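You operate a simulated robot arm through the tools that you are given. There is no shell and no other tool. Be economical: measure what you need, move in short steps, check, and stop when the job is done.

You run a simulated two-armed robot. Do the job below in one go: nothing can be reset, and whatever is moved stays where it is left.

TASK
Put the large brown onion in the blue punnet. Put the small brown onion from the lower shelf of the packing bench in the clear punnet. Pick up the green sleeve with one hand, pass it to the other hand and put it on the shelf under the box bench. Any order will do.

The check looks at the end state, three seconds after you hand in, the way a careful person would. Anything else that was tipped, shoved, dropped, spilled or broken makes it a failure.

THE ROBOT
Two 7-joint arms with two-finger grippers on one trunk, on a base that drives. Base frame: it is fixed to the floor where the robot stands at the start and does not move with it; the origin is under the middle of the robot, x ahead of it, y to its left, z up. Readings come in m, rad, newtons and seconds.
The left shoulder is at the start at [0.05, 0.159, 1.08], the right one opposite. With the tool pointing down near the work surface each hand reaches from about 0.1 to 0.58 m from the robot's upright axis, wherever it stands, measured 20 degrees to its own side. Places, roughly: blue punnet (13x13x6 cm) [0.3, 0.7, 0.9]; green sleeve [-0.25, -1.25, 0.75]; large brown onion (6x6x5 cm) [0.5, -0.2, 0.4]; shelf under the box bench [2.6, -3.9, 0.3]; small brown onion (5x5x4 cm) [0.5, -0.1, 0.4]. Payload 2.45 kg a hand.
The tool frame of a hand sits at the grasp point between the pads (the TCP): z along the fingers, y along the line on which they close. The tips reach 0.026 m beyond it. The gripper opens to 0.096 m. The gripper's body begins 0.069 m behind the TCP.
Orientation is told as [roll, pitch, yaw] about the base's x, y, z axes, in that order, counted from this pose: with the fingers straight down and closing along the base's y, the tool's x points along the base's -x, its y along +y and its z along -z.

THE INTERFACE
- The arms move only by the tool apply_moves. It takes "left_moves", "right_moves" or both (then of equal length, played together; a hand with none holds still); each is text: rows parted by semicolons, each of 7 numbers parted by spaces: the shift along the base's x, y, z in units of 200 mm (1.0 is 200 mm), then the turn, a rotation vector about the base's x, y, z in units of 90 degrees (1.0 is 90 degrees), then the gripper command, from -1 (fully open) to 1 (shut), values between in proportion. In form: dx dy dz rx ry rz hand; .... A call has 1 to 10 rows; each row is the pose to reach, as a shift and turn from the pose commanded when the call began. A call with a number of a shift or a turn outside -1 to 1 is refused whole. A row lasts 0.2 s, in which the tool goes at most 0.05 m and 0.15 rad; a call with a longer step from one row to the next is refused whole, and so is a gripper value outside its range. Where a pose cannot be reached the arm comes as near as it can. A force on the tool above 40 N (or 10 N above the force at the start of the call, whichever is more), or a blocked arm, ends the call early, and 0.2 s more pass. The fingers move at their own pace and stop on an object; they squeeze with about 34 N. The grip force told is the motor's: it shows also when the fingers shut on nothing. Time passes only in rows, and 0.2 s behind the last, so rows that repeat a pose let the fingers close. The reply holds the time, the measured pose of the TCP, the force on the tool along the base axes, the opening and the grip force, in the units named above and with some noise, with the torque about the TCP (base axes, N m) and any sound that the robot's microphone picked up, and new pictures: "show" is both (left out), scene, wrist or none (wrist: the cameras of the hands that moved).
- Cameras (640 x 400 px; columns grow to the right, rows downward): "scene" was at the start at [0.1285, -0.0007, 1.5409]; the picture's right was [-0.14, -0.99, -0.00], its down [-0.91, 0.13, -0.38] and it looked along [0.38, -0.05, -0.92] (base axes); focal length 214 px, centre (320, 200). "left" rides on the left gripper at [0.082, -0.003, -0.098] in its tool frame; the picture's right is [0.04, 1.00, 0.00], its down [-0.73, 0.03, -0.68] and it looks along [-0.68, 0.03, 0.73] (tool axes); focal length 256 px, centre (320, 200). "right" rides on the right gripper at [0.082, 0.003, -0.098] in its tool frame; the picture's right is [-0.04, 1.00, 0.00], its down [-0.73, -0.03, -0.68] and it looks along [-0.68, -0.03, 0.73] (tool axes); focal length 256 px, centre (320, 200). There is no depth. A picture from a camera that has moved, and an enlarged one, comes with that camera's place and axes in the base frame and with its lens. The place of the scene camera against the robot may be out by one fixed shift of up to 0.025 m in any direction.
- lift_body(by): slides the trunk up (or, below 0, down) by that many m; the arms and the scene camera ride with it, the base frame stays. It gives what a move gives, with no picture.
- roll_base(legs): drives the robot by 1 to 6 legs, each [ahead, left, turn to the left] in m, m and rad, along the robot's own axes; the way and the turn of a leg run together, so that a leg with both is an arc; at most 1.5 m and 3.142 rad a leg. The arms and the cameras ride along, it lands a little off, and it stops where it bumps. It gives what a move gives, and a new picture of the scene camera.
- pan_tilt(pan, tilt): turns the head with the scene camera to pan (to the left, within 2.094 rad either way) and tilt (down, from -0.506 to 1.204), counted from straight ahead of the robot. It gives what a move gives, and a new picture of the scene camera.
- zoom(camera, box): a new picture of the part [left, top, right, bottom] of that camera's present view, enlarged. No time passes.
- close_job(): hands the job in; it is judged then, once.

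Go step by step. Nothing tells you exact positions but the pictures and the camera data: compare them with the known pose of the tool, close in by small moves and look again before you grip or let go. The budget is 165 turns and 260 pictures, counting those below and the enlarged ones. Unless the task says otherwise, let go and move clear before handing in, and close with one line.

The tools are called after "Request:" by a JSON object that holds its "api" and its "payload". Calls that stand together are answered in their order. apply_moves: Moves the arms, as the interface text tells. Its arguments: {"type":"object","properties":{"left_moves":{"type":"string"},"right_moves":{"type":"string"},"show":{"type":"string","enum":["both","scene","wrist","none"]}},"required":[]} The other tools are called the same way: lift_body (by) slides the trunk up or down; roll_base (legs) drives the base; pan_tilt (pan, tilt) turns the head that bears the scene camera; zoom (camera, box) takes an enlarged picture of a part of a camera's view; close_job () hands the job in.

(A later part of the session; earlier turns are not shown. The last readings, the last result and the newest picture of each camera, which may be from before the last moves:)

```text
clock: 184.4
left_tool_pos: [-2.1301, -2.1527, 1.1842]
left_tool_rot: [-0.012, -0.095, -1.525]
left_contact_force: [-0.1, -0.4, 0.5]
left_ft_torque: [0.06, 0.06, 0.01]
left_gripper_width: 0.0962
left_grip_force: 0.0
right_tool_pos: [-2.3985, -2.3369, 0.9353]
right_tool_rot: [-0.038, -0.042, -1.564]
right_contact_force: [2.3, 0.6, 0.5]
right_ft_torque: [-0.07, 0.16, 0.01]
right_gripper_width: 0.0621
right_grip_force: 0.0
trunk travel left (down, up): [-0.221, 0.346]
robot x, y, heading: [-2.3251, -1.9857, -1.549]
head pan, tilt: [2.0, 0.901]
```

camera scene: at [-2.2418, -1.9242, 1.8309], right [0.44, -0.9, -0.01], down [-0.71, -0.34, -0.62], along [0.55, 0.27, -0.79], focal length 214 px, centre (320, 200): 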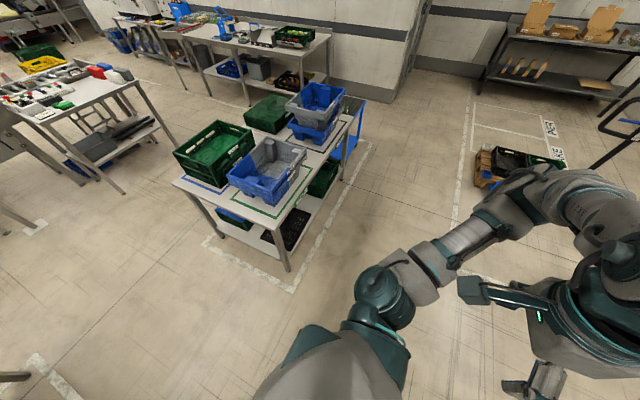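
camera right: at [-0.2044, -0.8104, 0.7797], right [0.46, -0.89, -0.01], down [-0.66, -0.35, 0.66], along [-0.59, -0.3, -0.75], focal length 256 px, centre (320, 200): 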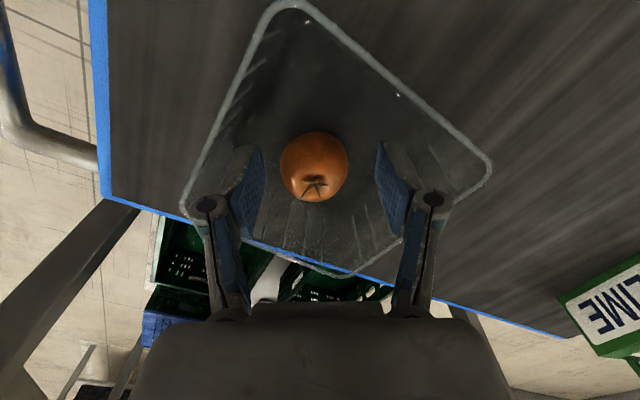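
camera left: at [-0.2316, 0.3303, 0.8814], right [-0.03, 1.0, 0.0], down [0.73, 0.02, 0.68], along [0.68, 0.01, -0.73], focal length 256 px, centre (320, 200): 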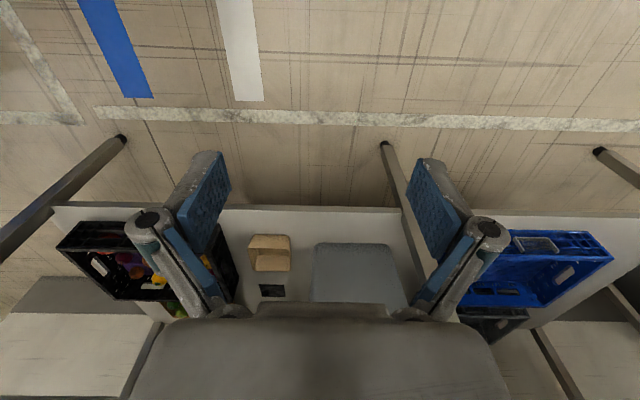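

Request:
{"api": "apply_moves", "payload": {"left_moves": "0 0 0 0 0 0 -1; 0 0 0 0 0 0 -1; 0 0 0 0 0 0 -1; 0 0 0 0 0 0 -1; 0 0 0 0 0 0 -1; 0 0 0 0 0 0 -1; 0 0 0 0 0 0 -1; 0 0 0 0 0 0 -1; 0 0 0 0 0 0 -1; 0 0 0 0 0 0 -1", "show": "none"}}

Request:
{"api": "roll_base", "payload": {"legs": [[0, 0.3, 0]]}}

```text
clock: 186.8
left_tool_pos: [-2.2081, -2.1537, 1.1914]
left_tool_rot: [0.038, -0.095, -1.535]
left_contact_force: [1.3, 0.2, -0.4]
left_ft_torque: [-0.02, 0.02, -0.03]
left_gripper_width: 0.0959
left_grip_force: 0.0
right_tool_pos: [-2.466, -2.3393, 0.9287]
right_tool_rot: [0.009, -0.035, -1.576]
right_contact_force: [-0.6, -0.1, 0.5]
right_ft_torque: [0.06, -0.06, 0.01]
right_gripper_width: 0.0626
right_grip_force: 0.0
trunk travel left (down, up): [-0.221, 0.346]
robot x, y, heading: [-2.343, -1.9892, -1.55]
head pan, tilt: [2.0, 0.901]
stopped in row 10 (left hand): the arm was blocked; the commanded pose is now the measured one
```

```text
clock: 188.8
left_tool_pos: [-1.8939, -2.1465, 1.1895]
left_tool_rot: [0.023, -0.095, -1.536]
left_contact_force: [0.6, 0.6, 0.2]
left_ft_torque: [-0.01, -0.02, -0.02]
left_gripper_width: 0.0959
left_grip_force: 0.1
right_tool_pos: [-2.1549, -2.3324, 0.9326]
right_tool_rot: [-0.003, -0.037, -1.576]
right_contact_force: [1.4, 0.2, 0.9]
right_ft_torque: [0.02, 0.0, 0.0]
right_gripper_width: 0.0626
right_grip_force: 0.0
trunk travel left (down, up): [-0.221, 0.346]
robot x, y, heading: [-2.0459, -1.9777, -1.556]
head pan, tilt: [2.0, 0.901]
camera scene: at [-1.9556, -2.0237, 1.5281], right [0.43, -0.9, -0.01], down [-0.71, -0.34, -0.61], along [0.55, 0.27, -0.79], focal length 214 px, centre (320, 200)
```

scene: 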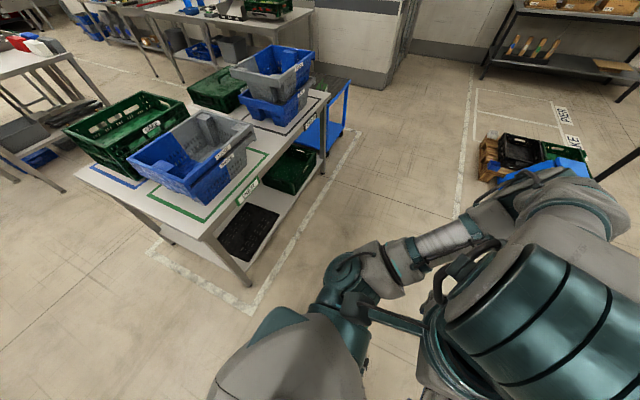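

Request:
{"api": "roll_base", "payload": {"legs": [[0.1, 0.8, 0], [0, 0.8, 0]]}}

Request:
{"api": "roll_base", "payload": {"legs": [[0, 0, 1.6], [0, 0, 1.53]]}}

Request:
{"api": "pan_tilt", "payload": {"pan": -0.1, "tilt": 0.75}}

```text
clock: 197.0
left_tool_pos: [-0.2973, -2.1976, 1.1892]
left_tool_rot: [0.024, -0.097, -1.517]
left_contact_force: [0.3, -0.8, 0.8]
left_ft_torque: [-0.02, 0.03, 0.02]
left_gripper_width: 0.096
left_grip_force: 0.0
right_tool_pos: [-0.5545, -2.387, 0.932]
right_tool_rot: [0.001, -0.04, -1.556]
right_contact_force: [0.4, 0.0, 0.6]
right_ft_torque: [-0.01, 0.04, 0.01]
right_gripper_width: 0.0623
right_grip_force: 0.1
trunk travel left (down, up): [-0.221, 0.346]
robot x, y, heading: [-0.4511, -2.0385, -1.532]
head pan, tilt: [2.0, 0.901]
camera scene: at [-0.3701, -2.0784, 1.5288], right [0.45, -0.89, 0.0], down [-0.7, -0.35, -0.62], along [0.55, 0.28, -0.78], focal length 214 px, centre (320, 200)
```

scene: 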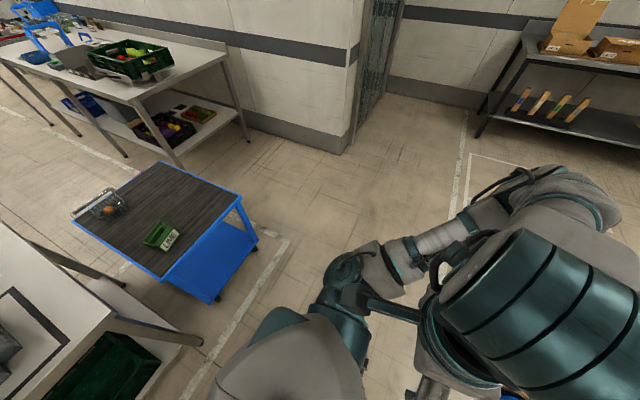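

```text
clock: 205.0
left_tool_pos: [-0.6015, -1.8783, 1.1914]
left_tool_rot: [0.028, -0.099, 1.63]
left_contact_force: [-0.9, -0.4, -0.6]
left_ft_torque: [-0.02, 0.02, -0.03]
left_gripper_width: 0.0961
left_grip_force: 0.1
right_tool_pos: [-0.3463, -1.6858, 0.9332]
right_tool_rot: [0.005, -0.043, 1.589]
right_contact_force: [0.0, 0.7, -0.1]
right_ft_torque: [0.0, 0.04, 0.01]
right_gripper_width: 0.0624
right_grip_force: 0.1
trunk travel left (down, up): [-0.221, 0.346]
robot x, y, heading: [-0.447, -2.0354, 1.617]
head pan, tilt: [2.0, 0.901]
camera scene: at [-0.5197, -1.9708, 1.5288], right [-0.45, 0.89, 0.0], down [0.7, 0.35, -0.62], along [-0.55, -0.28, -0.78], focal length 214 px, centre (320, 200)
```

scene: 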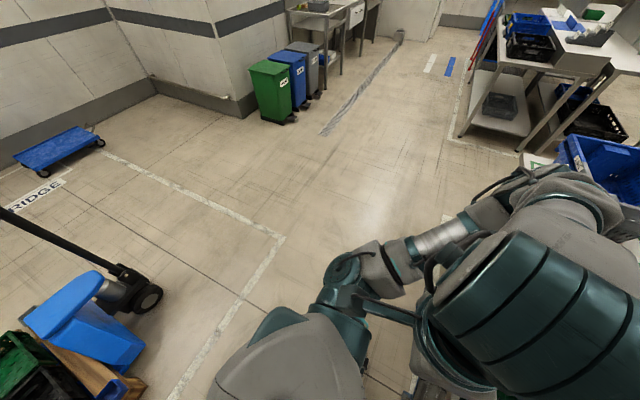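

```text
clock: 207.0
left_tool_pos: [-0.5927, -1.8807, 1.1923]
left_tool_rot: [0.034, -0.103, 1.627]
left_contact_force: [0.5, -0.7, 0.3]
left_ft_torque: [0.02, 0.04, -0.01]
left_gripper_width: 0.096
left_grip_force: 0.0
right_tool_pos: [-0.3398, -1.6885, 0.9345]
right_tool_rot: [0.009, -0.045, 1.59]
right_contact_force: [-0.7, -0.7, -0.1]
right_ft_torque: [-0.02, 0.05, 0.01]
right_gripper_width: 0.0624
right_grip_force: 0.1
trunk travel left (down, up): [-0.221, 0.346]
robot x, y, heading: [-0.4514, -2.034, 1.611]
head pan, tilt: [-0.099, 0.75]
camera scene: at [-0.4381, -1.8533, 1.5405], right [1.0, -0.06, 0.0], down [-0.04, -0.68, -0.73], along [0.04, 0.73, -0.69], focal length 214 px, centre (320, 200)
```

scene: 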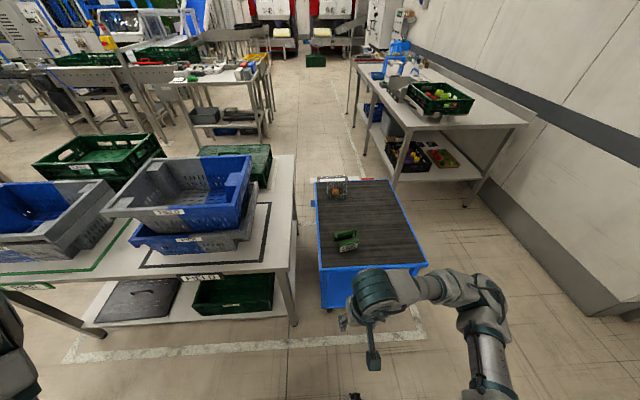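

Request:
{"api": "roll_base", "payload": {"legs": [[0.2, 0, -0.04]]}}

Request:
{"api": "zoom", "payload": {"camera": "right", "box": [0, 0, 640, 400]}}

Request:
{"api": "zoom", "payload": {"camera": "scene", "box": [280, 160, 440, 300]}}

```text
clock: 208.6
left_tool_pos: [-0.595, -1.6779, 1.1914]
left_tool_rot: [0.03, -0.104, 1.593]
left_contact_force: [-0.5, 0.6, 0.0]
left_ft_torque: [-0.02, -0.01, -0.01]
left_gripper_width: 0.0961
left_grip_force: 0.2
right_tool_pos: [-0.3339, -1.4946, 0.9349]
right_tool_rot: [0.006, -0.047, 1.554]
right_contact_force: [-0.3, -0.3, -0.3]
right_ft_torque: [0.0, -0.01, 0.02]
right_gripper_width: 0.0625
right_grip_force: 0.0
trunk travel left (down, up): [-0.221, 0.346]
robot x, y, heading: [-0.454, -1.8342, 1.575]
head pan, tilt: [-0.099, 0.75]
camera scene: at [-0.4402, -1.6564, 1.5406], right [1.0, -0.09, 0.0], down [-0.07, -0.68, -0.73], along [0.07, 0.73, -0.68], focal length 214 px, centre (320, 200)
```

scene: 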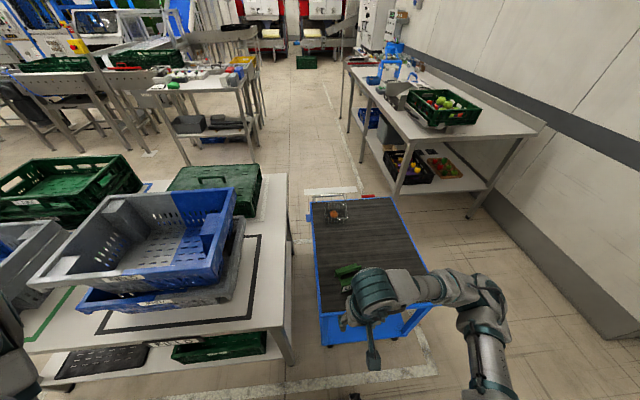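

```text
1.00 times, centred on (320, 200) of right (not enlarged: the box is as wide or as high as the picture)
camera zoom: at [-0.3375, -1.5819, 1.0281], right [-1.0, 0.06, 0.01], down [0.05, 0.7, 0.71], along [0.04, 0.71, -0.7], focal length 256 px, centre (320, 200)
```

zoom: 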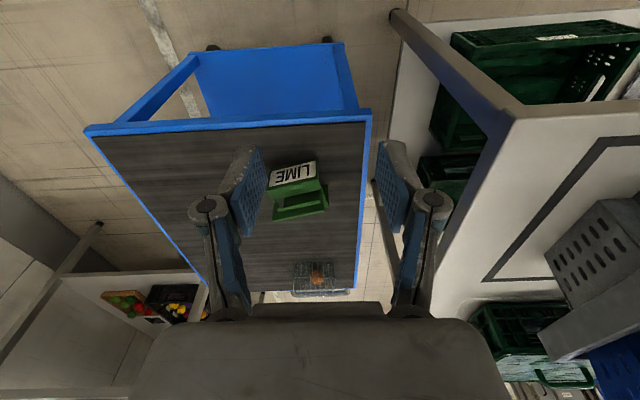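

```text
2.86 times, centred on (360, 230) of scene
camera zoom: at [-0.4402, -1.6564, 1.5406], right [1.0, -0.09, 0.0], down [-0.07, -0.68, -0.73], along [0.07, 0.73, -0.68], focal length 613 px, centre (206, 114)
```

zoom: 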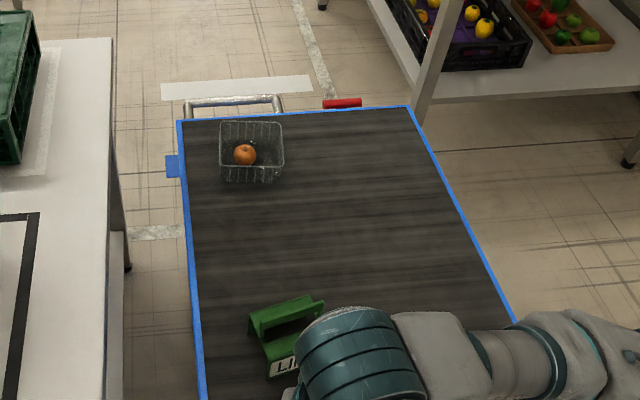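

Request:
{"api": "apply_moves", "payload": {"right_moves": "0.08 0.2 -0.03 0 0 0 -1; 0.16 0.4 -0.06 0 0 0 -1; 0.2 0.6 -0.1 0 0 0 -1; 0.25 0.8 -0.15 0 0 0 -1", "show": "wrist"}}

Request:
{"api": "zoom", "payload": {"camera": "right", "box": [220, 60, 420, 220]}}

```text
clock: 209.6
left_tool_pos: [-0.5963, -1.6818, 1.1917]
left_tool_rot: [0.031, -0.104, 1.591]
left_contact_force: [-0.2, 0.7, 0.0]
left_ft_torque: [0.0, 0.0, 0.01]
left_gripper_width: 0.096
left_grip_force: 0.1
right_tool_pos: [-0.2832, -1.335, 0.9027]
right_tool_rot: [0.006, -0.047, 1.553]
right_contact_force: [-0.9, 1.2, -0.7]
right_ft_torque: [-0.02, 0.04, -0.01]
right_gripper_width: 0.0958
right_grip_force: 0.1
trunk travel left (down, up): [-0.221, 0.346]
robot x, y, heading: [-0.455, -1.8358, 1.574]
head pan, tilt: [-0.099, 0.75]
camera right: at [-0.2868, -1.4217, 0.9977], right [-1.0, 0.06, 0.01], down [0.04, 0.7, 0.71], along [0.04, 0.71, -0.7], focal length 256 px, centre (320, 200)
```

right: 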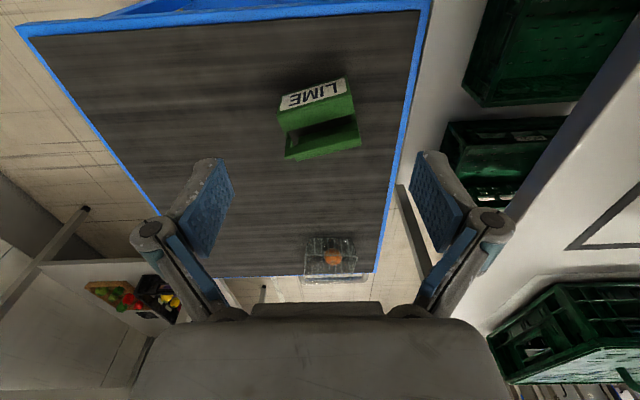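

```text
2.50 times, centred on (320, 140) of right
camera zoom: at [-0.2868, -1.4217, 0.9977], right [-1.0, 0.06, 0.01], down [0.04, 0.7, 0.71], along [0.04, 0.71, -0.7], focal length 640 px, centre (320, 350)
```

zoom: 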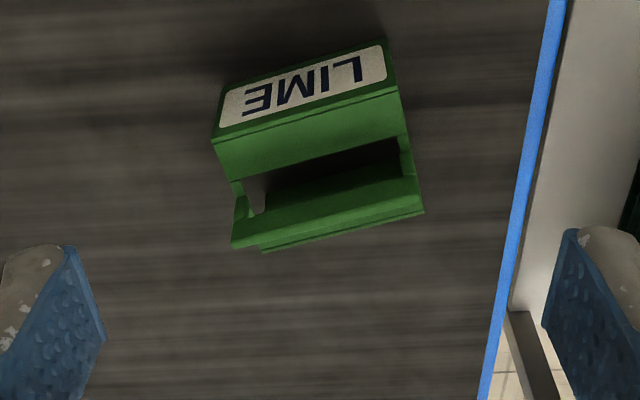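

Request:
{"api": "apply_moves", "payload": {"right_moves": "0.02 0.05 0 0 0 -0.09 -1; 0.04 0.1 0 0 0 -0.18 -1; 0.06 0.15 0 0 0 -0.27 -1; 0.08 0.2 0 0 0 -0.36 -1; 0.1 0.25 0 0 0 -0.45 -1; 0.12 0.3 0 0 0 -0.54 -1; 0.14 0.35 0 0 0 -0.63 -1; 0.16 0.4 0 0 0 -0.72 -1; 0.17 0.44 0 0 0 -0.8 -1; 0.17 0.48 0 0 0 -0.863 -1", "show": "wrist"}}

```text
clock: 211.8
left_tool_pos: [-0.5953, -1.6802, 1.1928]
left_tool_rot: [0.031, -0.105, 1.593]
left_contact_force: [0.1, -0.4, 0.6]
left_ft_torque: [0.01, 0.0, 0.04]
left_gripper_width: 0.0958
left_grip_force: 0.1
right_tool_pos: [-0.2507, -1.24, 0.9047]
right_tool_rot: [0.003, -0.048, 0.196]
right_contact_force: [0.0, 0.3, -0.9]
right_ft_torque: [-0.01, -0.01, 0.0]
right_gripper_width: 0.096
right_grip_force: 0.2
trunk travel left (down, up): [-0.221, 0.346]
robot x, y, heading: [-0.4543, -1.8382, 1.576]
head pan, tilt: [-0.099, 0.75]
camera right: at [-0.3355, -1.2555, 0.9985], right [-0.15, 0.99, 0.01], down [0.69, 0.1, 0.71], along [0.71, 0.11, -0.7], focal length 256 px, centre (320, 200)
```

right: 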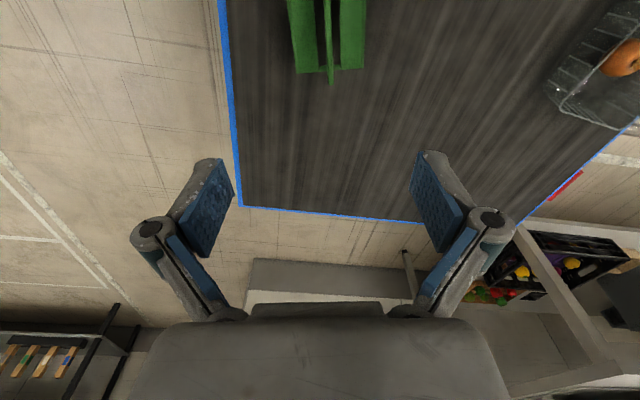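

Request:
{"api": "zoom", "payload": {"camera": "right", "box": [260, 0, 400, 100]}}

Request:
{"api": "apply_moves", "payload": {"right_moves": "0.2 0 0 0 0 0 -1; 0.4 0 0 0 0 0 -1; 0.6 0 0 0 0 0 -1; 0.8 0 0 0 0 0 -1", "show": "scene"}}

Request:
{"api": "zoom", "payload": {"camera": "scene", "box": [320, 240, 400, 300]}}

```text
4.00 times, centred on (330, 50) of right
camera zoom: at [-0.3355, -1.2555, 0.9985], right [-0.15, 0.99, 0.01], down [0.69, 0.1, 0.71], along [0.71, 0.11, -0.7], focal length 1024 px, centre (280, 800)
```

zoom: 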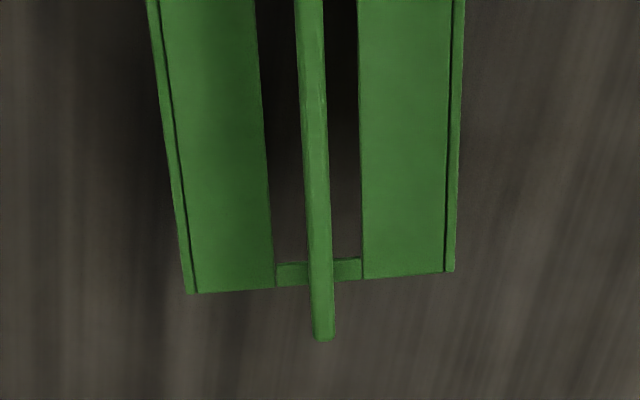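

```text
clock: 212.8
left_tool_pos: [-0.5943, -1.6806, 1.1921]
left_tool_rot: [0.033, -0.105, 1.592]
left_contact_force: [0.0, 0.6, -0.1]
left_ft_torque: [0.01, 0.0, 0.0]
left_gripper_width: 0.0959
left_grip_force: 0.0
right_tool_pos: [-0.0882, -1.2416, 0.9055]
right_tool_rot: [0.005, -0.046, 0.197]
right_contact_force: [-1.3, -0.2, 0.2]
right_ft_torque: [-0.01, 0.01, 0.0]
right_gripper_width: 0.0959
right_grip_force: 0.0
trunk travel left (down, up): [-0.221, 0.346]
robot x, y, heading: [-0.4587, -1.8373, 1.577]
head pan, tilt: [-0.099, 0.75]
camera scene: at [-0.4383, -1.6561, 1.5405], right [1.0, -0.09, 0.0], down [-0.07, -0.68, -0.73], along [0.07, 0.73, -0.69], focal length 214 px, centre (320, 200)
```

scene: 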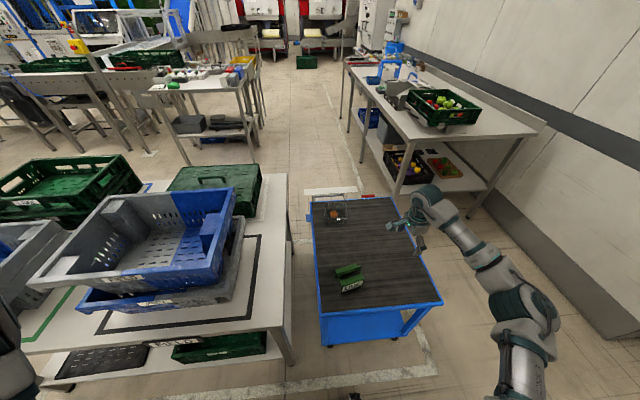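

```text
6.67 times, centred on (360, 270) of scene
camera zoom: at [-0.4383, -1.6561, 1.5405], right [1.0, -0.09, 0.0], down [-0.07, -0.68, -0.73], along [0.07, 0.73, -0.69], focal length 1430 px, centre (53, -267)
```

zoom: 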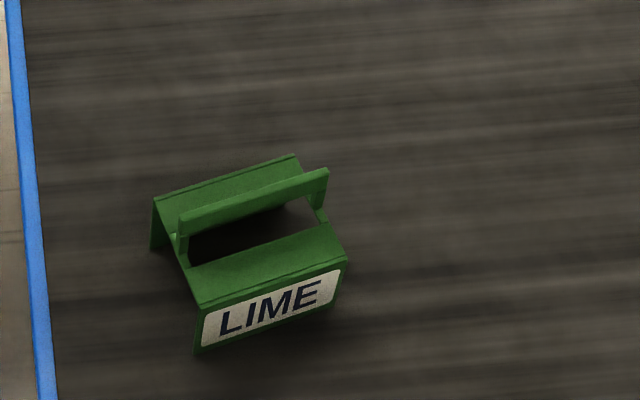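

Request:
{"api": "apply_moves", "payload": {"right_moves": "-0.2 0.035 0 0 0.03 0 0; -0.4 0.035 0 0 0.03 0 0; -0.6 0.035 0 0 0.03 0 0; -0.8 0.035 0 0 0.03 0 0; -0.8 0.035 -0.2 0 0.03 0 0; -0.8 0.035 -0.4 0 0.03 0 0; -0.8 0.035 -0.55 0 0.03 0 0", "show": "both"}}

Request:
{"api": "zoom", "payload": {"camera": "scene", "box": [320, 230, 420, 300]}}

```text
clock: 214.4
left_tool_pos: [-0.5949, -1.6804, 1.1913]
left_tool_rot: [0.032, -0.104, 1.593]
left_contact_force: [0.0, 0.0, 0.0]
left_ft_torque: [-0.01, 0.01, 0.04]
left_gripper_width: 0.0959
left_grip_force: 0.2
right_tool_pos: [-0.2495, -1.2325, 0.7948]
right_tool_rot: [0.014, -0.003, 0.198]
right_contact_force: [0.7, 0.8, 0.8]
right_ft_torque: [0.0, 0.01, -0.01]
right_gripper_width: 0.0478
right_grip_force: 0.0
trunk travel left (down, up): [-0.221, 0.346]
robot x, y, heading: [-0.454, -1.8378, 1.573]
head pan, tilt: [-0.099, 0.75]
camera scene: at [-0.44, -1.6549, 1.5403], right [1.0, -0.09, 0.0], down [-0.07, -0.68, -0.73], along [0.07, 0.72, -0.69], focal length 214 px, centre (320, 200)
camera right: at [-0.33, -1.2475, 0.893], right [-0.16, 0.99, 0.01], down [0.73, 0.1, 0.68], along [0.67, 0.12, -0.73], focal length 256 px, centre (320, 200)
```

scene: 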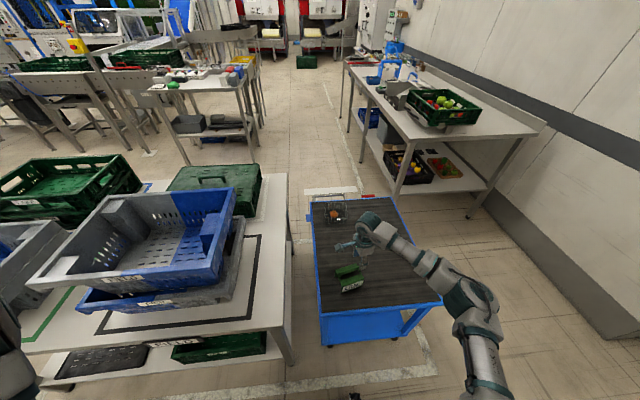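
right: 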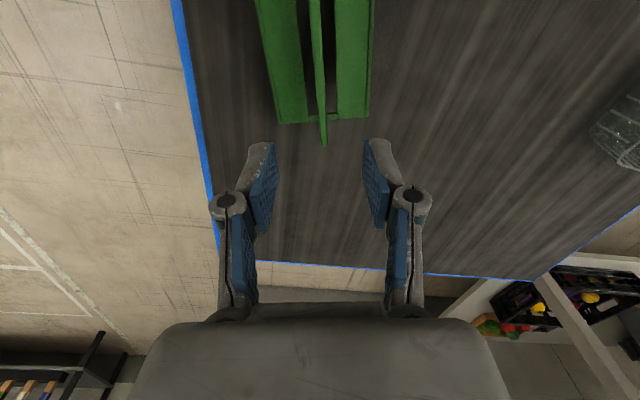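

```text
5.71 times, centred on (370, 265) of scene
camera zoom: at [-0.44, -1.6549, 1.5403], right [1.0, -0.09, 0.0], down [-0.07, -0.68, -0.73], along [0.07, 0.72, -0.69], focal length 1226 px, centre (34, -171)
```

zoom: 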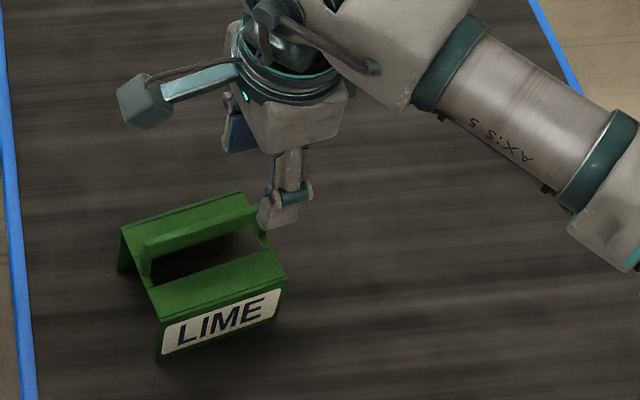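

Request:
{"api": "apply_moves", "payload": {"right_moves": "-0.02 0 -0.15 0 0 0 0; -0.02 0 -0.28 0 0 0 0; -0.02 0 -0.36 0 0 0 0", "show": "wrist"}}

Request:
{"api": "zoom", "payload": {"camera": "scene", "box": [320, 230, 420, 300]}}

```text
clock: 215.2
left_tool_pos: [-0.595, -1.6818, 1.1922]
left_tool_rot: [0.031, -0.105, 1.593]
left_contact_force: [1.5, 0.6, 0.1]
left_ft_torque: [-0.02, -0.01, -0.01]
left_gripper_width: 0.0962
left_grip_force: 0.0
right_tool_pos: [-0.255, -1.2334, 0.7227]
right_tool_rot: [0.014, -0.004, 0.198]
right_contact_force: [0.4, -0.2, -0.2]
right_ft_torque: [-0.02, -0.01, -0.01]
right_gripper_width: 0.0477
right_grip_force: 0.0
trunk travel left (down, up): [-0.221, 0.346]
robot x, y, heading: [-0.4518, -1.8341, 1.577]
head pan, tilt: [-0.099, 0.75]
camera right: at [-0.3345, -1.249, 0.8202], right [-0.16, 0.99, 0.01], down [0.72, 0.11, 0.68], along [0.67, 0.12, -0.73], focal length 256 px, centre (320, 200)
```

right: 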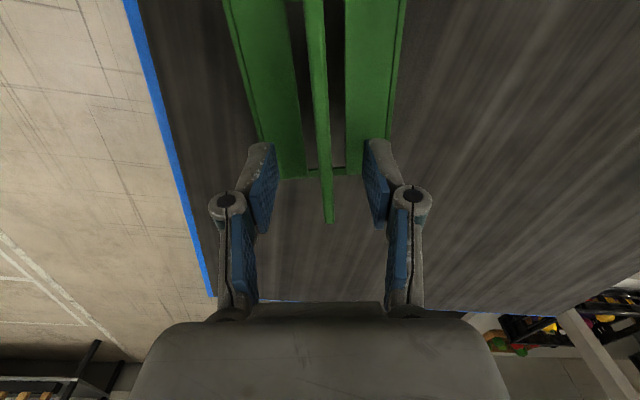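

```text
5.71 times, centred on (370, 265) of scene
camera zoom: at [-0.4413, -1.6553, 1.5404], right [1.0, -0.09, 0.0], down [-0.06, -0.68, -0.73], along [0.07, 0.72, -0.69], focal length 1226 px, centre (34, -171)
```

zoom: 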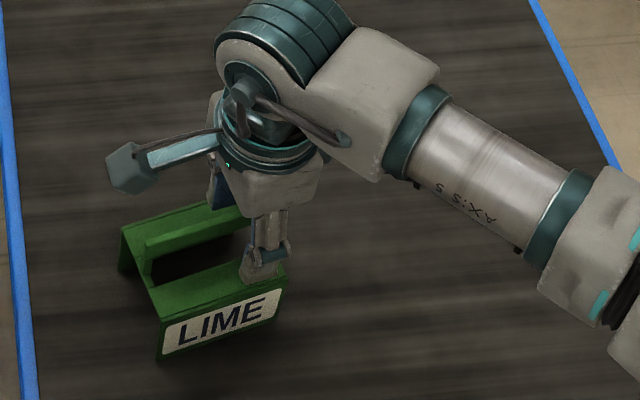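

Request:
{"api": "apply_moves", "payload": {"right_moves": "0 0.01 0 0 0 0 0.3; 0 0.01 0 0 0 0 0.7; 0 0.01 0 0 0 0 1; 0 0.01 0 0 0 0 1; 0 0.01 0 0 0 0 1", "show": "none"}}

Request:
{"api": "apply_moves", "payload": {"right_moves": "0 0 0.1 0 0 0 1; 0 0 0.25 0 0 0 1; 0 0 0.45 0 0 0 1; 0 0 0.65 0 0 0 1; 0 0 0.85 0 0 0 1", "show": "both"}}

```text
clock: 216.4
left_tool_pos: [-0.5959, -1.6814, 1.1913]
left_tool_rot: [0.032, -0.105, 1.591]
left_contact_force: [0.0, 0.7, 0.4]
left_ft_torque: [0.04, 0.01, -0.01]
left_gripper_width: 0.096
left_grip_force: 0.0
right_tool_pos: [-0.2544, -1.2322, 0.7235]
right_tool_rot: [0.014, -0.002, 0.196]
right_contact_force: [0.4, -0.4, 0.3]
right_ft_torque: [0.0, -0.02, -0.01]
right_gripper_width: 0.0058
right_grip_force: 32.1
trunk travel left (down, up): [-0.221, 0.346]
robot x, y, heading: [-0.4561, -1.8415, 1.576]
head pan, tilt: [-0.099, 0.75]
```

```text
clock: 217.6
left_tool_pos: [-0.5962, -1.682, 1.1926]
left_tool_rot: [0.031, -0.107, 1.594]
left_contact_force: [-0.3, -0.1, -0.3]
left_ft_torque: [-0.01, 0.0, -0.01]
left_gripper_width: 0.0961
left_grip_force: 0.1
right_tool_pos: [-0.2553, -1.2335, 0.8926]
right_tool_rot: [0.014, -0.004, 0.199]
right_contact_force: [-0.9, -0.3, -0.8]
right_ft_torque: [-0.01, -0.01, -0.02]
right_gripper_width: 0.006
right_grip_force: 32.7
trunk travel left (down, up): [-0.221, 0.346]
robot x, y, heading: [-0.4535, -1.835, 1.576]
head pan, tilt: [-0.099, 0.75]
camera scene: at [-0.4416, -1.6564, 1.5406], right [1.0, -0.09, 0.0], down [-0.06, -0.68, -0.73], along [0.07, 0.73, -0.68], focal length 214 px, centre (320, 200)
camera right: at [-0.3351, -1.2483, 0.9909], right [-0.16, 0.99, 0.01], down [0.72, 0.11, 0.68], along [0.67, 0.12, -0.73], focal length 256 px, centre (320, 200)
```

scene: 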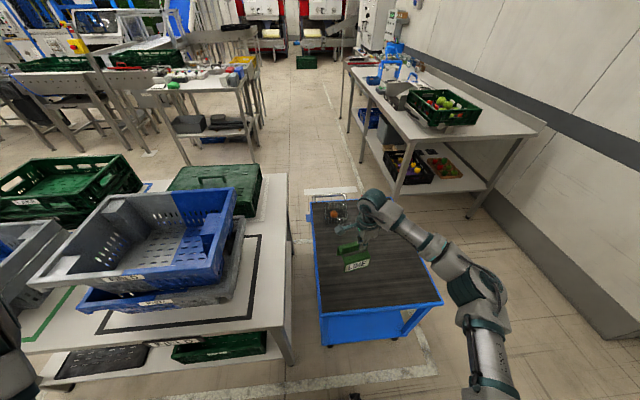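
right: 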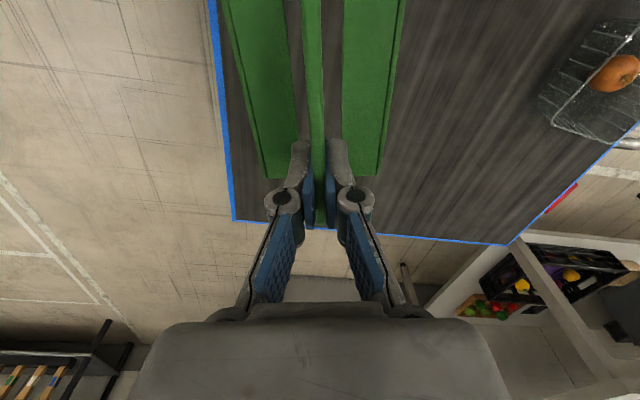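

Request:
{"api": "roll_base", "payload": {"legs": [[-0.6, 0, 0]]}}

Request:
{"api": "apply_moves", "payload": {"right_moves": "-0.02 -0.05 0 0 0 0.09 1; -0.04 -0.1 0 0 0 0.18 1; -0.06 -0.15 0 0 0 0.27 1; -0.08 -0.2 0 0 0 0.36 1; -0.1 -0.25 0 0 0 0.45 1; -0.12 -0.3 0 0 0 0.54 1; -0.14 -0.35 0 0 0 0.63 1; -0.16 -0.4 0 0 0 0.72 1; -0.18 -0.45 0 0 0 0.8 1; -0.2 -0.5 0 0 0 0.877 1", "left_moves": "0 0 0 0.06 0 0 -1; 0 0 0 0.12 0 0 -1; 0 0 0 0.18 0 0 -1; 0 0 -0.1 0.24 0 0 -1; 0 0 -0.2 0.3 0 0 -1; 0 0 -0.3 0.36 0 0 -1; 0 0 -0.4 0.42 0 0 -1; 0 0 -0.5 0.47 0 0 -1; 0 0 -0.6 0.5 0 0 -1; 0 0 -0.7 0.5 0 0 -1", "show": "scene"}}

```text
clock: 221.0
left_tool_pos: [-0.5929, -2.2811, 1.1926]
left_tool_rot: [0.032, -0.105, 1.585]
left_contact_force: [-0.5, 0.5, -0.8]
left_ft_torque: [0.04, 0.02, -0.02]
left_gripper_width: 0.096
left_grip_force: 0.0
right_tool_pos: [-0.2476, -1.835, 0.8915]
right_tool_rot: [0.013, -0.002, 0.19]
right_contact_force: [0.5, -0.6, 0.0]
right_ft_torque: [-0.01, -0.03, -0.03]
right_gripper_width: 0.0061
right_grip_force: 32.4
trunk travel left (down, up): [-0.221, 0.346]
robot x, y, heading: [-0.4521, -2.4409, 1.568]
head pan, tilt: [-0.099, 0.75]
camera scene: at [-0.4391, -2.2558, 1.5403], right [0.99, -0.1, 0.0], down [-0.07, -0.68, -0.73], along [0.07, 0.72, -0.69], focal length 214 px, centre (320, 200)
```

scene: 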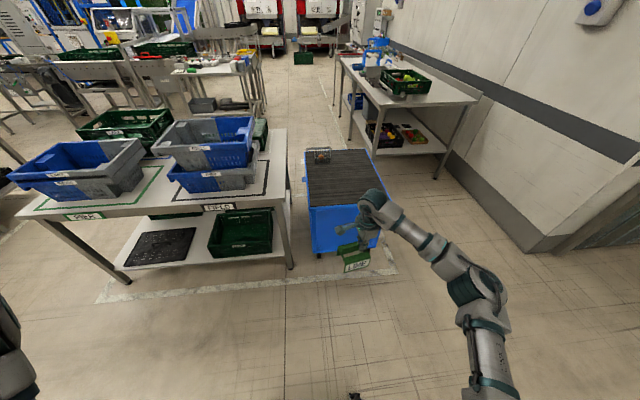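

```text
clock: 222.5
left_tool_pos: [-0.5927, -2.2868, 1.1396]
left_tool_rot: [0.019, -0.689, 1.596]
left_contact_force: [2.7, 19.7, 22.0]
left_ft_torque: [-2.3, -0.57, 1.02]
left_gripper_width: 0.095
left_grip_force: 0.2
left hand out of reach, approached as far as the arm can: row 7
right_tool_pos: [-0.2733, -1.9012, 0.8966]
right_tool_rot: [0.023, -0.008, 1.052]
right_contact_force: [0.3, -0.1, -0.6]
right_ft_torque: [0.03, 0.01, -0.03]
right_gripper_width: 0.0059
right_grip_force: 32.9
trunk travel left (down, up): [-0.221, 0.346]
robot x, y, heading: [-0.4526, -2.4417, 1.564]
head pan, tilt: [-0.099, 0.75]
stopped in row 7 (left hand): the force on the tool passed its limit at 118 N (the readings are from after the stop); the commanded pose is now the measured one
camera scene: at [-0.4382, -2.2577, 1.5407], right [0.99, -0.1, 0.0], down [-0.07, -0.68, -0.73], along [0.07, 0.73, -0.68], focal length 214 px, centre (320, 200)
```

scene: 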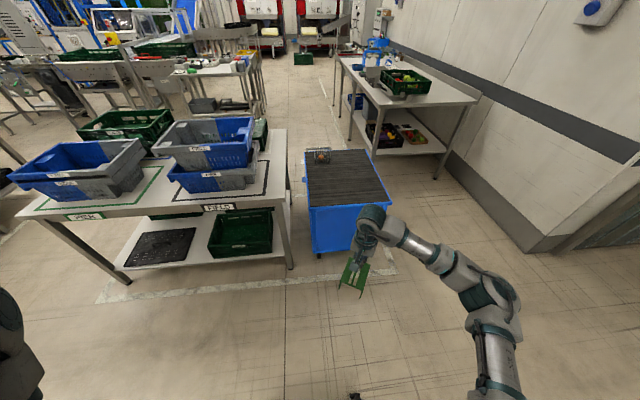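

Request:
{"api": "apply_moves", "payload": {"left_moves": "-0.05 0.1 0.05 0 0 0 -1; -0.1 0.3 0.1 0 0 0 -1; -0.15 0.5 0.1 0 0 0 -1; -0.2 0.7 0.05 0 0 0 -1; -0.2 0.9 -0.1 0 0 0 -1; -0.2 0.9 -0.3 0 0 0 -1; -0.2 0.9 -0.5 0 0 0 -1", "right_moves": "-0.02 -0.05 0 0 0 0.05 1; -0.04 -0.1 0 0 0 0.1 1; -0.06 -0.1 0 0 0 0.15 1; -0.06 -0.1 0 0 0 0.2 1; -0.06 -0.1 0 0 0 0.25 1; -0.06 -0.1 0 0 0 0.3 1; -0.06 -0.1 0 0 0 0.33 1", "show": "both"}}

```text
clock: 224.1
left_tool_pos: [-0.6201, -2.0734, 1.0693]
left_tool_rot: [0.024, -0.686, 1.59]
left_contact_force: [0.4, 0.5, 0.1]
left_ft_torque: [-0.01, -0.02, -0.01]
left_gripper_width: 0.0959
left_grip_force: 0.1
left hand out of reach, approached as far as the arm can: row 6, 7
right_tool_pos: [-0.2864, -1.9198, 0.8958]
right_tool_rot: [0.02, -0.005, 1.573]
right_contact_force: [0.4, 0.4, -1.0]
right_ft_torque: [0.01, -0.01, -0.01]
right_gripper_width: 0.0061
right_grip_force: 32.7
trunk travel left (down, up): [-0.221, 0.346]
robot x, y, heading: [-0.4566, -2.4421, 1.565]
head pan, tilt: [-0.099, 0.75]
camera scene: at [-0.4393, -2.2539, 1.5401], right [0.99, -0.1, 0.0], down [-0.07, -0.68, -0.73], along [0.07, 0.72, -0.69], focal length 214 px, centre (320, 200)
camera right: at [-0.2871, -2.0024, 0.9927], right [-1.0, 0.04, 0.02], down [0.04, 0.73, 0.68], along [0.01, 0.68, -0.73], focal length 256 px, centre (320, 200)
camera left: at [-0.6117, -2.198, 1.0934], right [-1.0, -0.06, -0.01], down [-0.02, 0.14, 0.99], along [-0.06, 0.99, -0.14], focal length 256 px, centre (320, 200)
```

scene: 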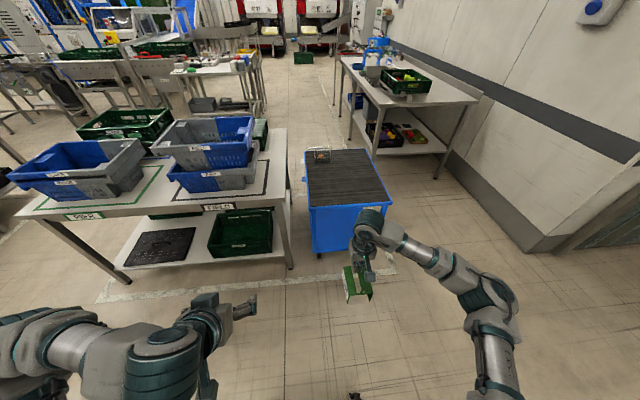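
right: 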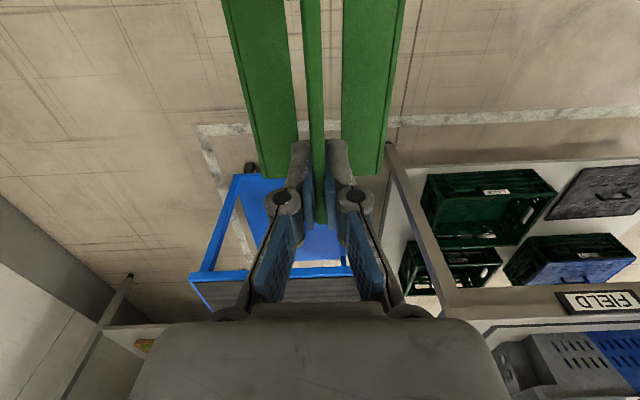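
left: 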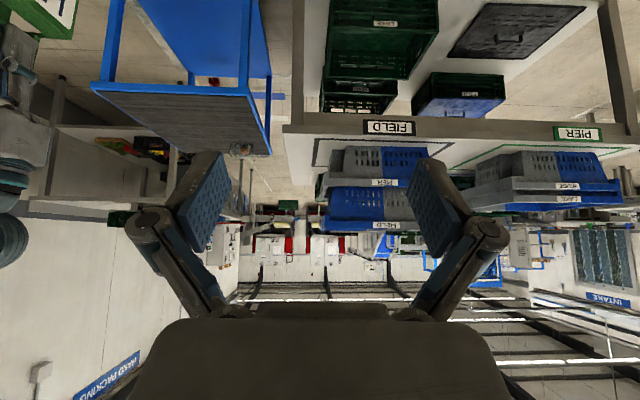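

Request:
{"api": "apply_moves", "payload": {"right_moves": "-0.2 0 0 0 0 0 1; -0.4 0 0 0 0 0 1; -0.6 0.1 0.1 0 0 0 1; -0.7 0.2 0.2 0 0 0 1; -0.7 0.2 0.3 0 0 0 1; -0.7 0.2 0.3 0 0 0 1", "left_moves": "0 0 0 0 0 0 -1; 0.1 -0.2 0 0 0 0 -1; 0.2 -0.3 -0.1 0 0 0 -1; 0.3 -0.4 -0.2 0 0 0 -1; 0.4 -0.4 -0.3 0 0 0 -1; 0.5 -0.4 -0.4 0 0 0 -1", "show": "both"}}

```text
clock: 225.5
left_tool_pos: [-0.4868, -2.1382, 1.0093]
left_tool_rot: [0.025, -0.686, 1.59]
left_contact_force: [0.3, -0.5, -0.4]
left_ft_torque: [-0.05, -0.01, -0.01]
left_gripper_width: 0.0961
left_grip_force: 0.1
left hand out of reach, approached as far as the arm can: row 2, 3, 4, 5, 6
right_tool_pos: [-0.4247, -1.8808, 0.9561]
right_tool_rot: [0.022, -0.006, 1.573]
right_contact_force: [0.5, 1.1, 0.6]
right_ft_torque: [0.01, 0.04, 0.0]
right_gripper_width: 0.006
right_grip_force: 32.2
trunk travel left (down, up): [-0.221, 0.346]
robot x, y, heading: [-0.4534, -2.4354, 1.564]
head pan, tilt: [-0.099, 0.75]
camera scene: at [-0.4373, -2.2542, 1.5401], right [0.99, -0.1, 0.0], down [-0.07, -0.68, -0.73], along [0.07, 0.72, -0.69], focal length 214 px, centre (320, 200)
camera right: at [-0.4248, -1.9635, 1.0526], right [-1.0, 0.04, 0.02], down [0.04, 0.73, 0.68], along [0.01, 0.68, -0.73], focal length 256 px, centre (320, 200)
camera left: at [-0.4773, -2.2622, 1.0318], right [-1.0, -0.07, -0.01], down [-0.01, 0.14, 0.99], along [-0.06, 0.99, -0.14], focal length 256 px, centre (320, 200)
```

scene: 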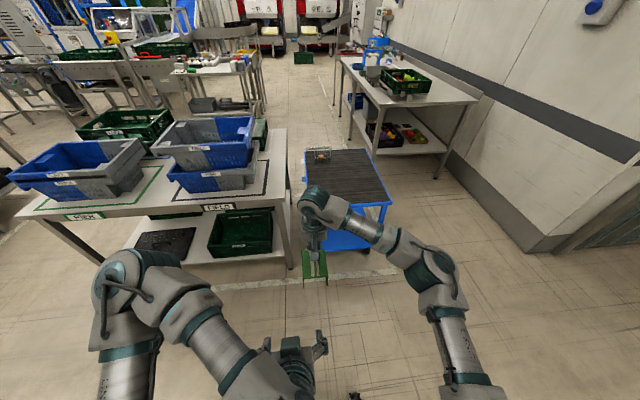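
right: 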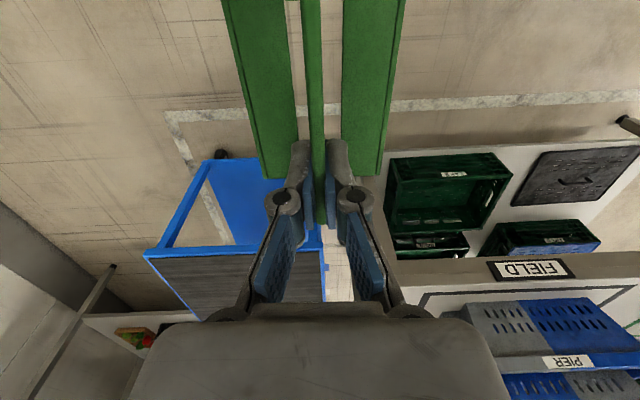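
left: 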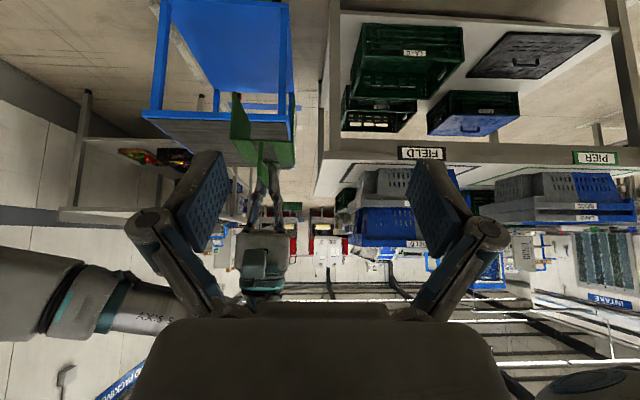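

Request:
{"api": "apply_moves", "payload": {"left_moves": "0.1 0.1 -0.08 0 0 0 -0.4; 0.2 0.2 -0.16 0 0 0 -0.4; 0.31 0.35 -0.24 0 0 0 -0.4; 0.31 0.5 -0.24 0 0 0 -0.4; 0.31 0.64 -0.24 0 0 0 -0.4", "show": "both"}}

```text
clock: 226.7
left_tool_pos: [-0.4276, -2.0074, 0.9592]
left_tool_rot: [0.022, -0.687, 1.587]
left_contact_force: [-0.1, 0.1, 1.0]
left_ft_torque: [-0.02, 0.01, 0.0]
left_gripper_width: 0.0671
left_grip_force: 0.1
right_tool_pos: [-0.4275, -1.8807, 0.9556]
right_tool_rot: [0.019, -0.004, 1.57]
right_contact_force: [-0.2, -0.3, 0.1]
right_ft_torque: [0.02, -0.03, 0.03]
right_gripper_width: 0.006
right_grip_force: 32.6
trunk travel left (down, up): [-0.221, 0.346]
robot x, y, heading: [-0.4555, -2.4371, 1.568]
head pan, tilt: [-0.099, 0.75]
camera scene: at [-0.4401, -2.254, 1.5402], right [0.99, -0.1, 0.0], down [-0.07, -0.68, -0.73], along [0.07, 0.72, -0.69], focal length 214 px, centre (320, 200)
camera left: at [-0.4199, -2.1335, 0.9822], right [-1.0, -0.06, -0.01], down [-0.02, 0.14, 0.99], along [-0.06, 0.99, -0.14], focal length 256 px, centre (320, 200)
```

scene: 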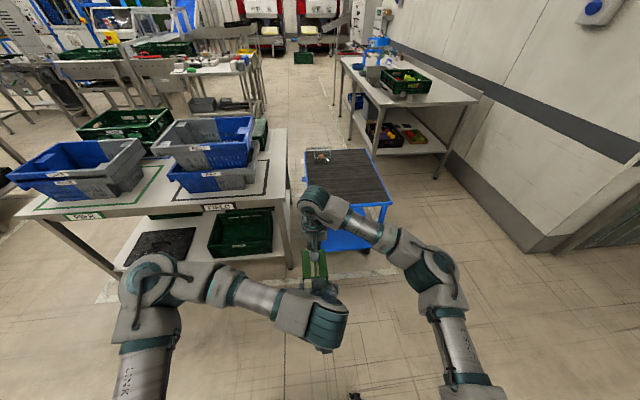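
left: 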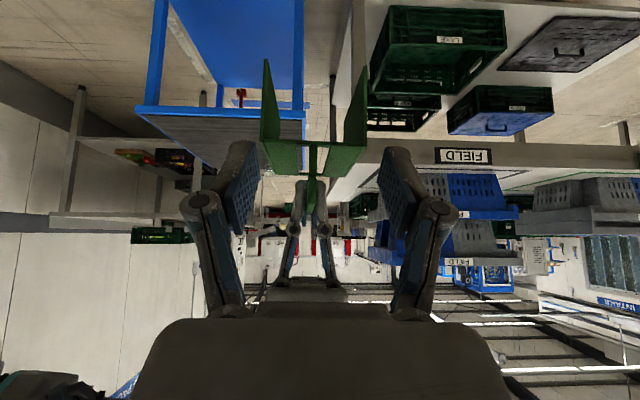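

Request:
{"api": "apply_moves", "payload": {"left_moves": "0.01 0.15 0 0 0 0 -0.4; 0.01 0.28 0 0 0 0 -0.4; 0.01 0.38 0 0 0 0 -0.4", "show": "both"}}

```text
clock: 227.3
left_tool_pos: [-0.4226, -1.964, 0.958]
left_tool_rot: [0.031, -0.684, 1.57]
left_contact_force: [0.4, -0.4, -0.9]
left_ft_torque: [0.02, 0.01, 0.02]
left_gripper_width: 0.0671
left_grip_force: 0.0
right_tool_pos: [-0.4217, -1.8817, 0.9599]
right_tool_rot: [0.023, -0.015, 1.561]
right_contact_force: [0.0, 0.5, 0.1]
right_ft_torque: [-0.05, -0.01, -0.01]
right_gripper_width: 0.006
right_grip_force: 32.1
trunk travel left (down, up): [-0.221, 0.346]
robot x, y, heading: [-0.4559, -2.4374, 1.567]
head pan, tilt: [-0.099, 0.75]
stopped in row 3 (left hand): the force on the tool passed its limit at 61 N (the readings are from after the stop); the commanded pose is now the measured one
camera scene: at [-0.439, -2.2551, 1.5403], right [0.99, -0.1, 0.0], down [-0.07, -0.68, -0.73], along [0.07, 0.72, -0.69], focal length 214 px, centre (320, 200)
camera left: at [-0.4163, -2.0898, 0.982], right [-1.0, -0.05, 0.0], down [-0.01, 0.14, 0.99], along [-0.05, 0.99, -0.14], focal length 256 px, centre (320, 200)
```

scene: 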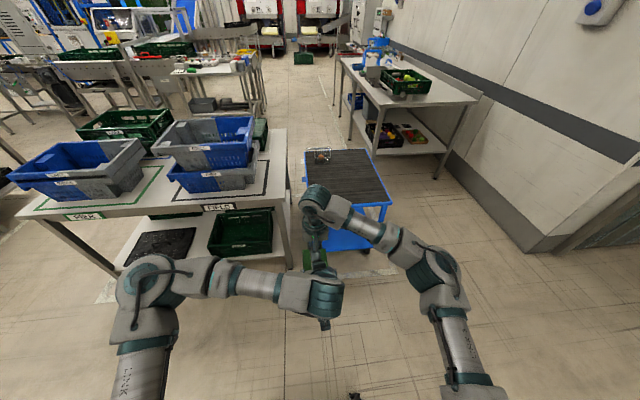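
left: 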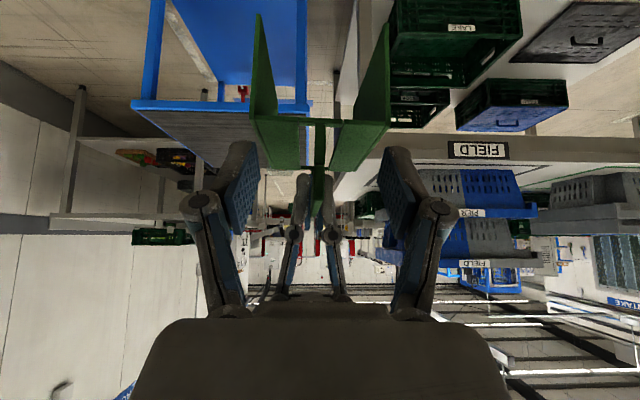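

Request:
{"api": "apply_moves", "payload": {"left_moves": "-0.01 -0.15 0 0 0 0 -0.4; -0.02 -0.3 0 0 0 0 -0.4; -0.02 -0.3 0 0.08 0 0 -0.4; -0.02 -0.3 0 0.16 0 0 -0.4; -0.02 -0.3 0 0.25 0 0 -0.4", "show": "both"}}

```text
clock: 228.5
left_tool_pos: [-0.4268, -2.0235, 0.959]
left_tool_rot: [0.028, -1.078, 1.572]
left_contact_force: [0.6, 0.3, -0.1]
left_ft_torque: [-0.01, 0.01, 0.01]
left_gripper_width: 0.0672
left_grip_force: 0.1
right_tool_pos: [-0.4212, -1.8818, 0.9596]
right_tool_rot: [0.022, -0.015, 1.56]
right_contact_force: [-0.2, 0.5, 0.0]
right_ft_torque: [0.05, -0.02, -0.03]
right_gripper_width: 0.0059
right_grip_force: 32.3
trunk travel left (down, up): [-0.221, 0.346]
robot x, y, heading: [-0.4533, -2.4413, 1.571]
head pan, tilt: [-0.099, 0.75]
camera scene: at [-0.4381, -2.2553, 1.5403], right [0.99, -0.1, 0.0], down [-0.07, -0.68, -0.73], along [0.07, 0.72, -0.69], focal length 214 px, centre (320, 200)
camera left: at [-0.4204, -2.1486, 0.9321], right [-1.0, -0.05, -0.02], down [-0.01, -0.25, 0.97], along [-0.05, 0.97, 0.25], focal length 256 px, centre (320, 200)
```

scene: 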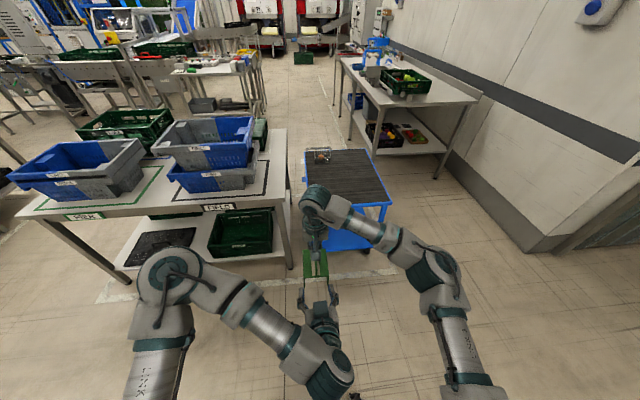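
left: 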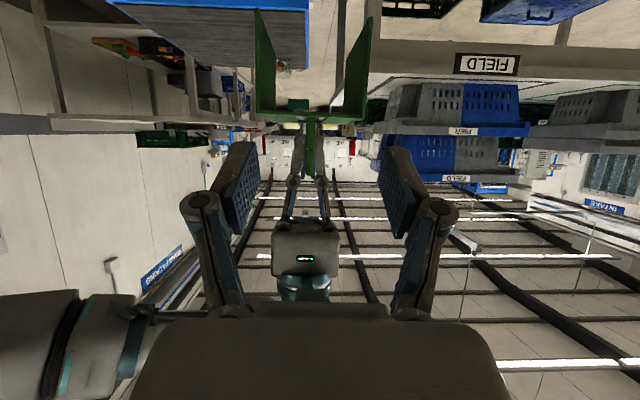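

Request:
{"api": "apply_moves", "payload": {"left_moves": "0.028 0.15 0 0 0 0 -0.4; 0.028 0.28 0 0 0 0 -0.4; 0.028 0.38 0 0 0 0 -0.4; 0.028 0.445 0 0 0 0 -0.4", "show": "both"}}

```text
clock: 229.5
left_tool_pos: [-0.4222, -1.9333, 0.9577]
left_tool_rot: [0.029, -1.076, 1.569]
left_contact_force: [-0.1, 0.8, 1.2]
left_ft_torque: [-0.03, 0.01, -0.03]
left_gripper_width: 0.0672
left_grip_force: 0.1
right_tool_pos: [-0.4206, -1.8815, 0.9581]
right_tool_rot: [0.022, -0.015, 1.561]
right_contact_force: [-0.6, 0.5, -0.3]
right_ft_torque: [0.0, -0.02, 0.04]
right_gripper_width: 0.0058
right_grip_force: 32.2
trunk travel left (down, up): [-0.221, 0.346]
robot x, y, heading: [-0.4517, -2.442, 1.567]
head pan, tilt: [-0.099, 0.75]
camera scene: at [-0.439, -2.2544, 1.5402], right [0.99, -0.1, 0.0], down [-0.07, -0.68, -0.73], along [0.07, 0.72, -0.69], focal length 214 px, centre (320, 200)
camera left: at [-0.4147, -2.0594, 0.9313], right [-1.0, -0.04, -0.02], down [-0.01, -0.25, 0.97], along [-0.05, 0.97, 0.25], focal length 256 px, centre (320, 200)
```

scene: 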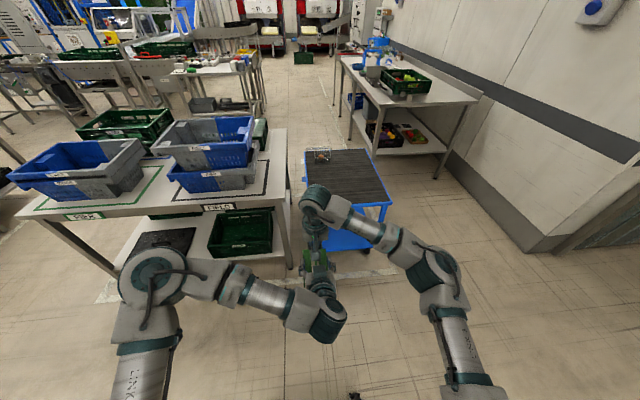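
left: 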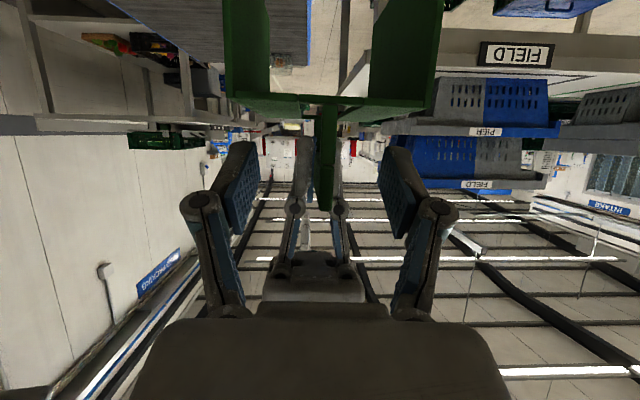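

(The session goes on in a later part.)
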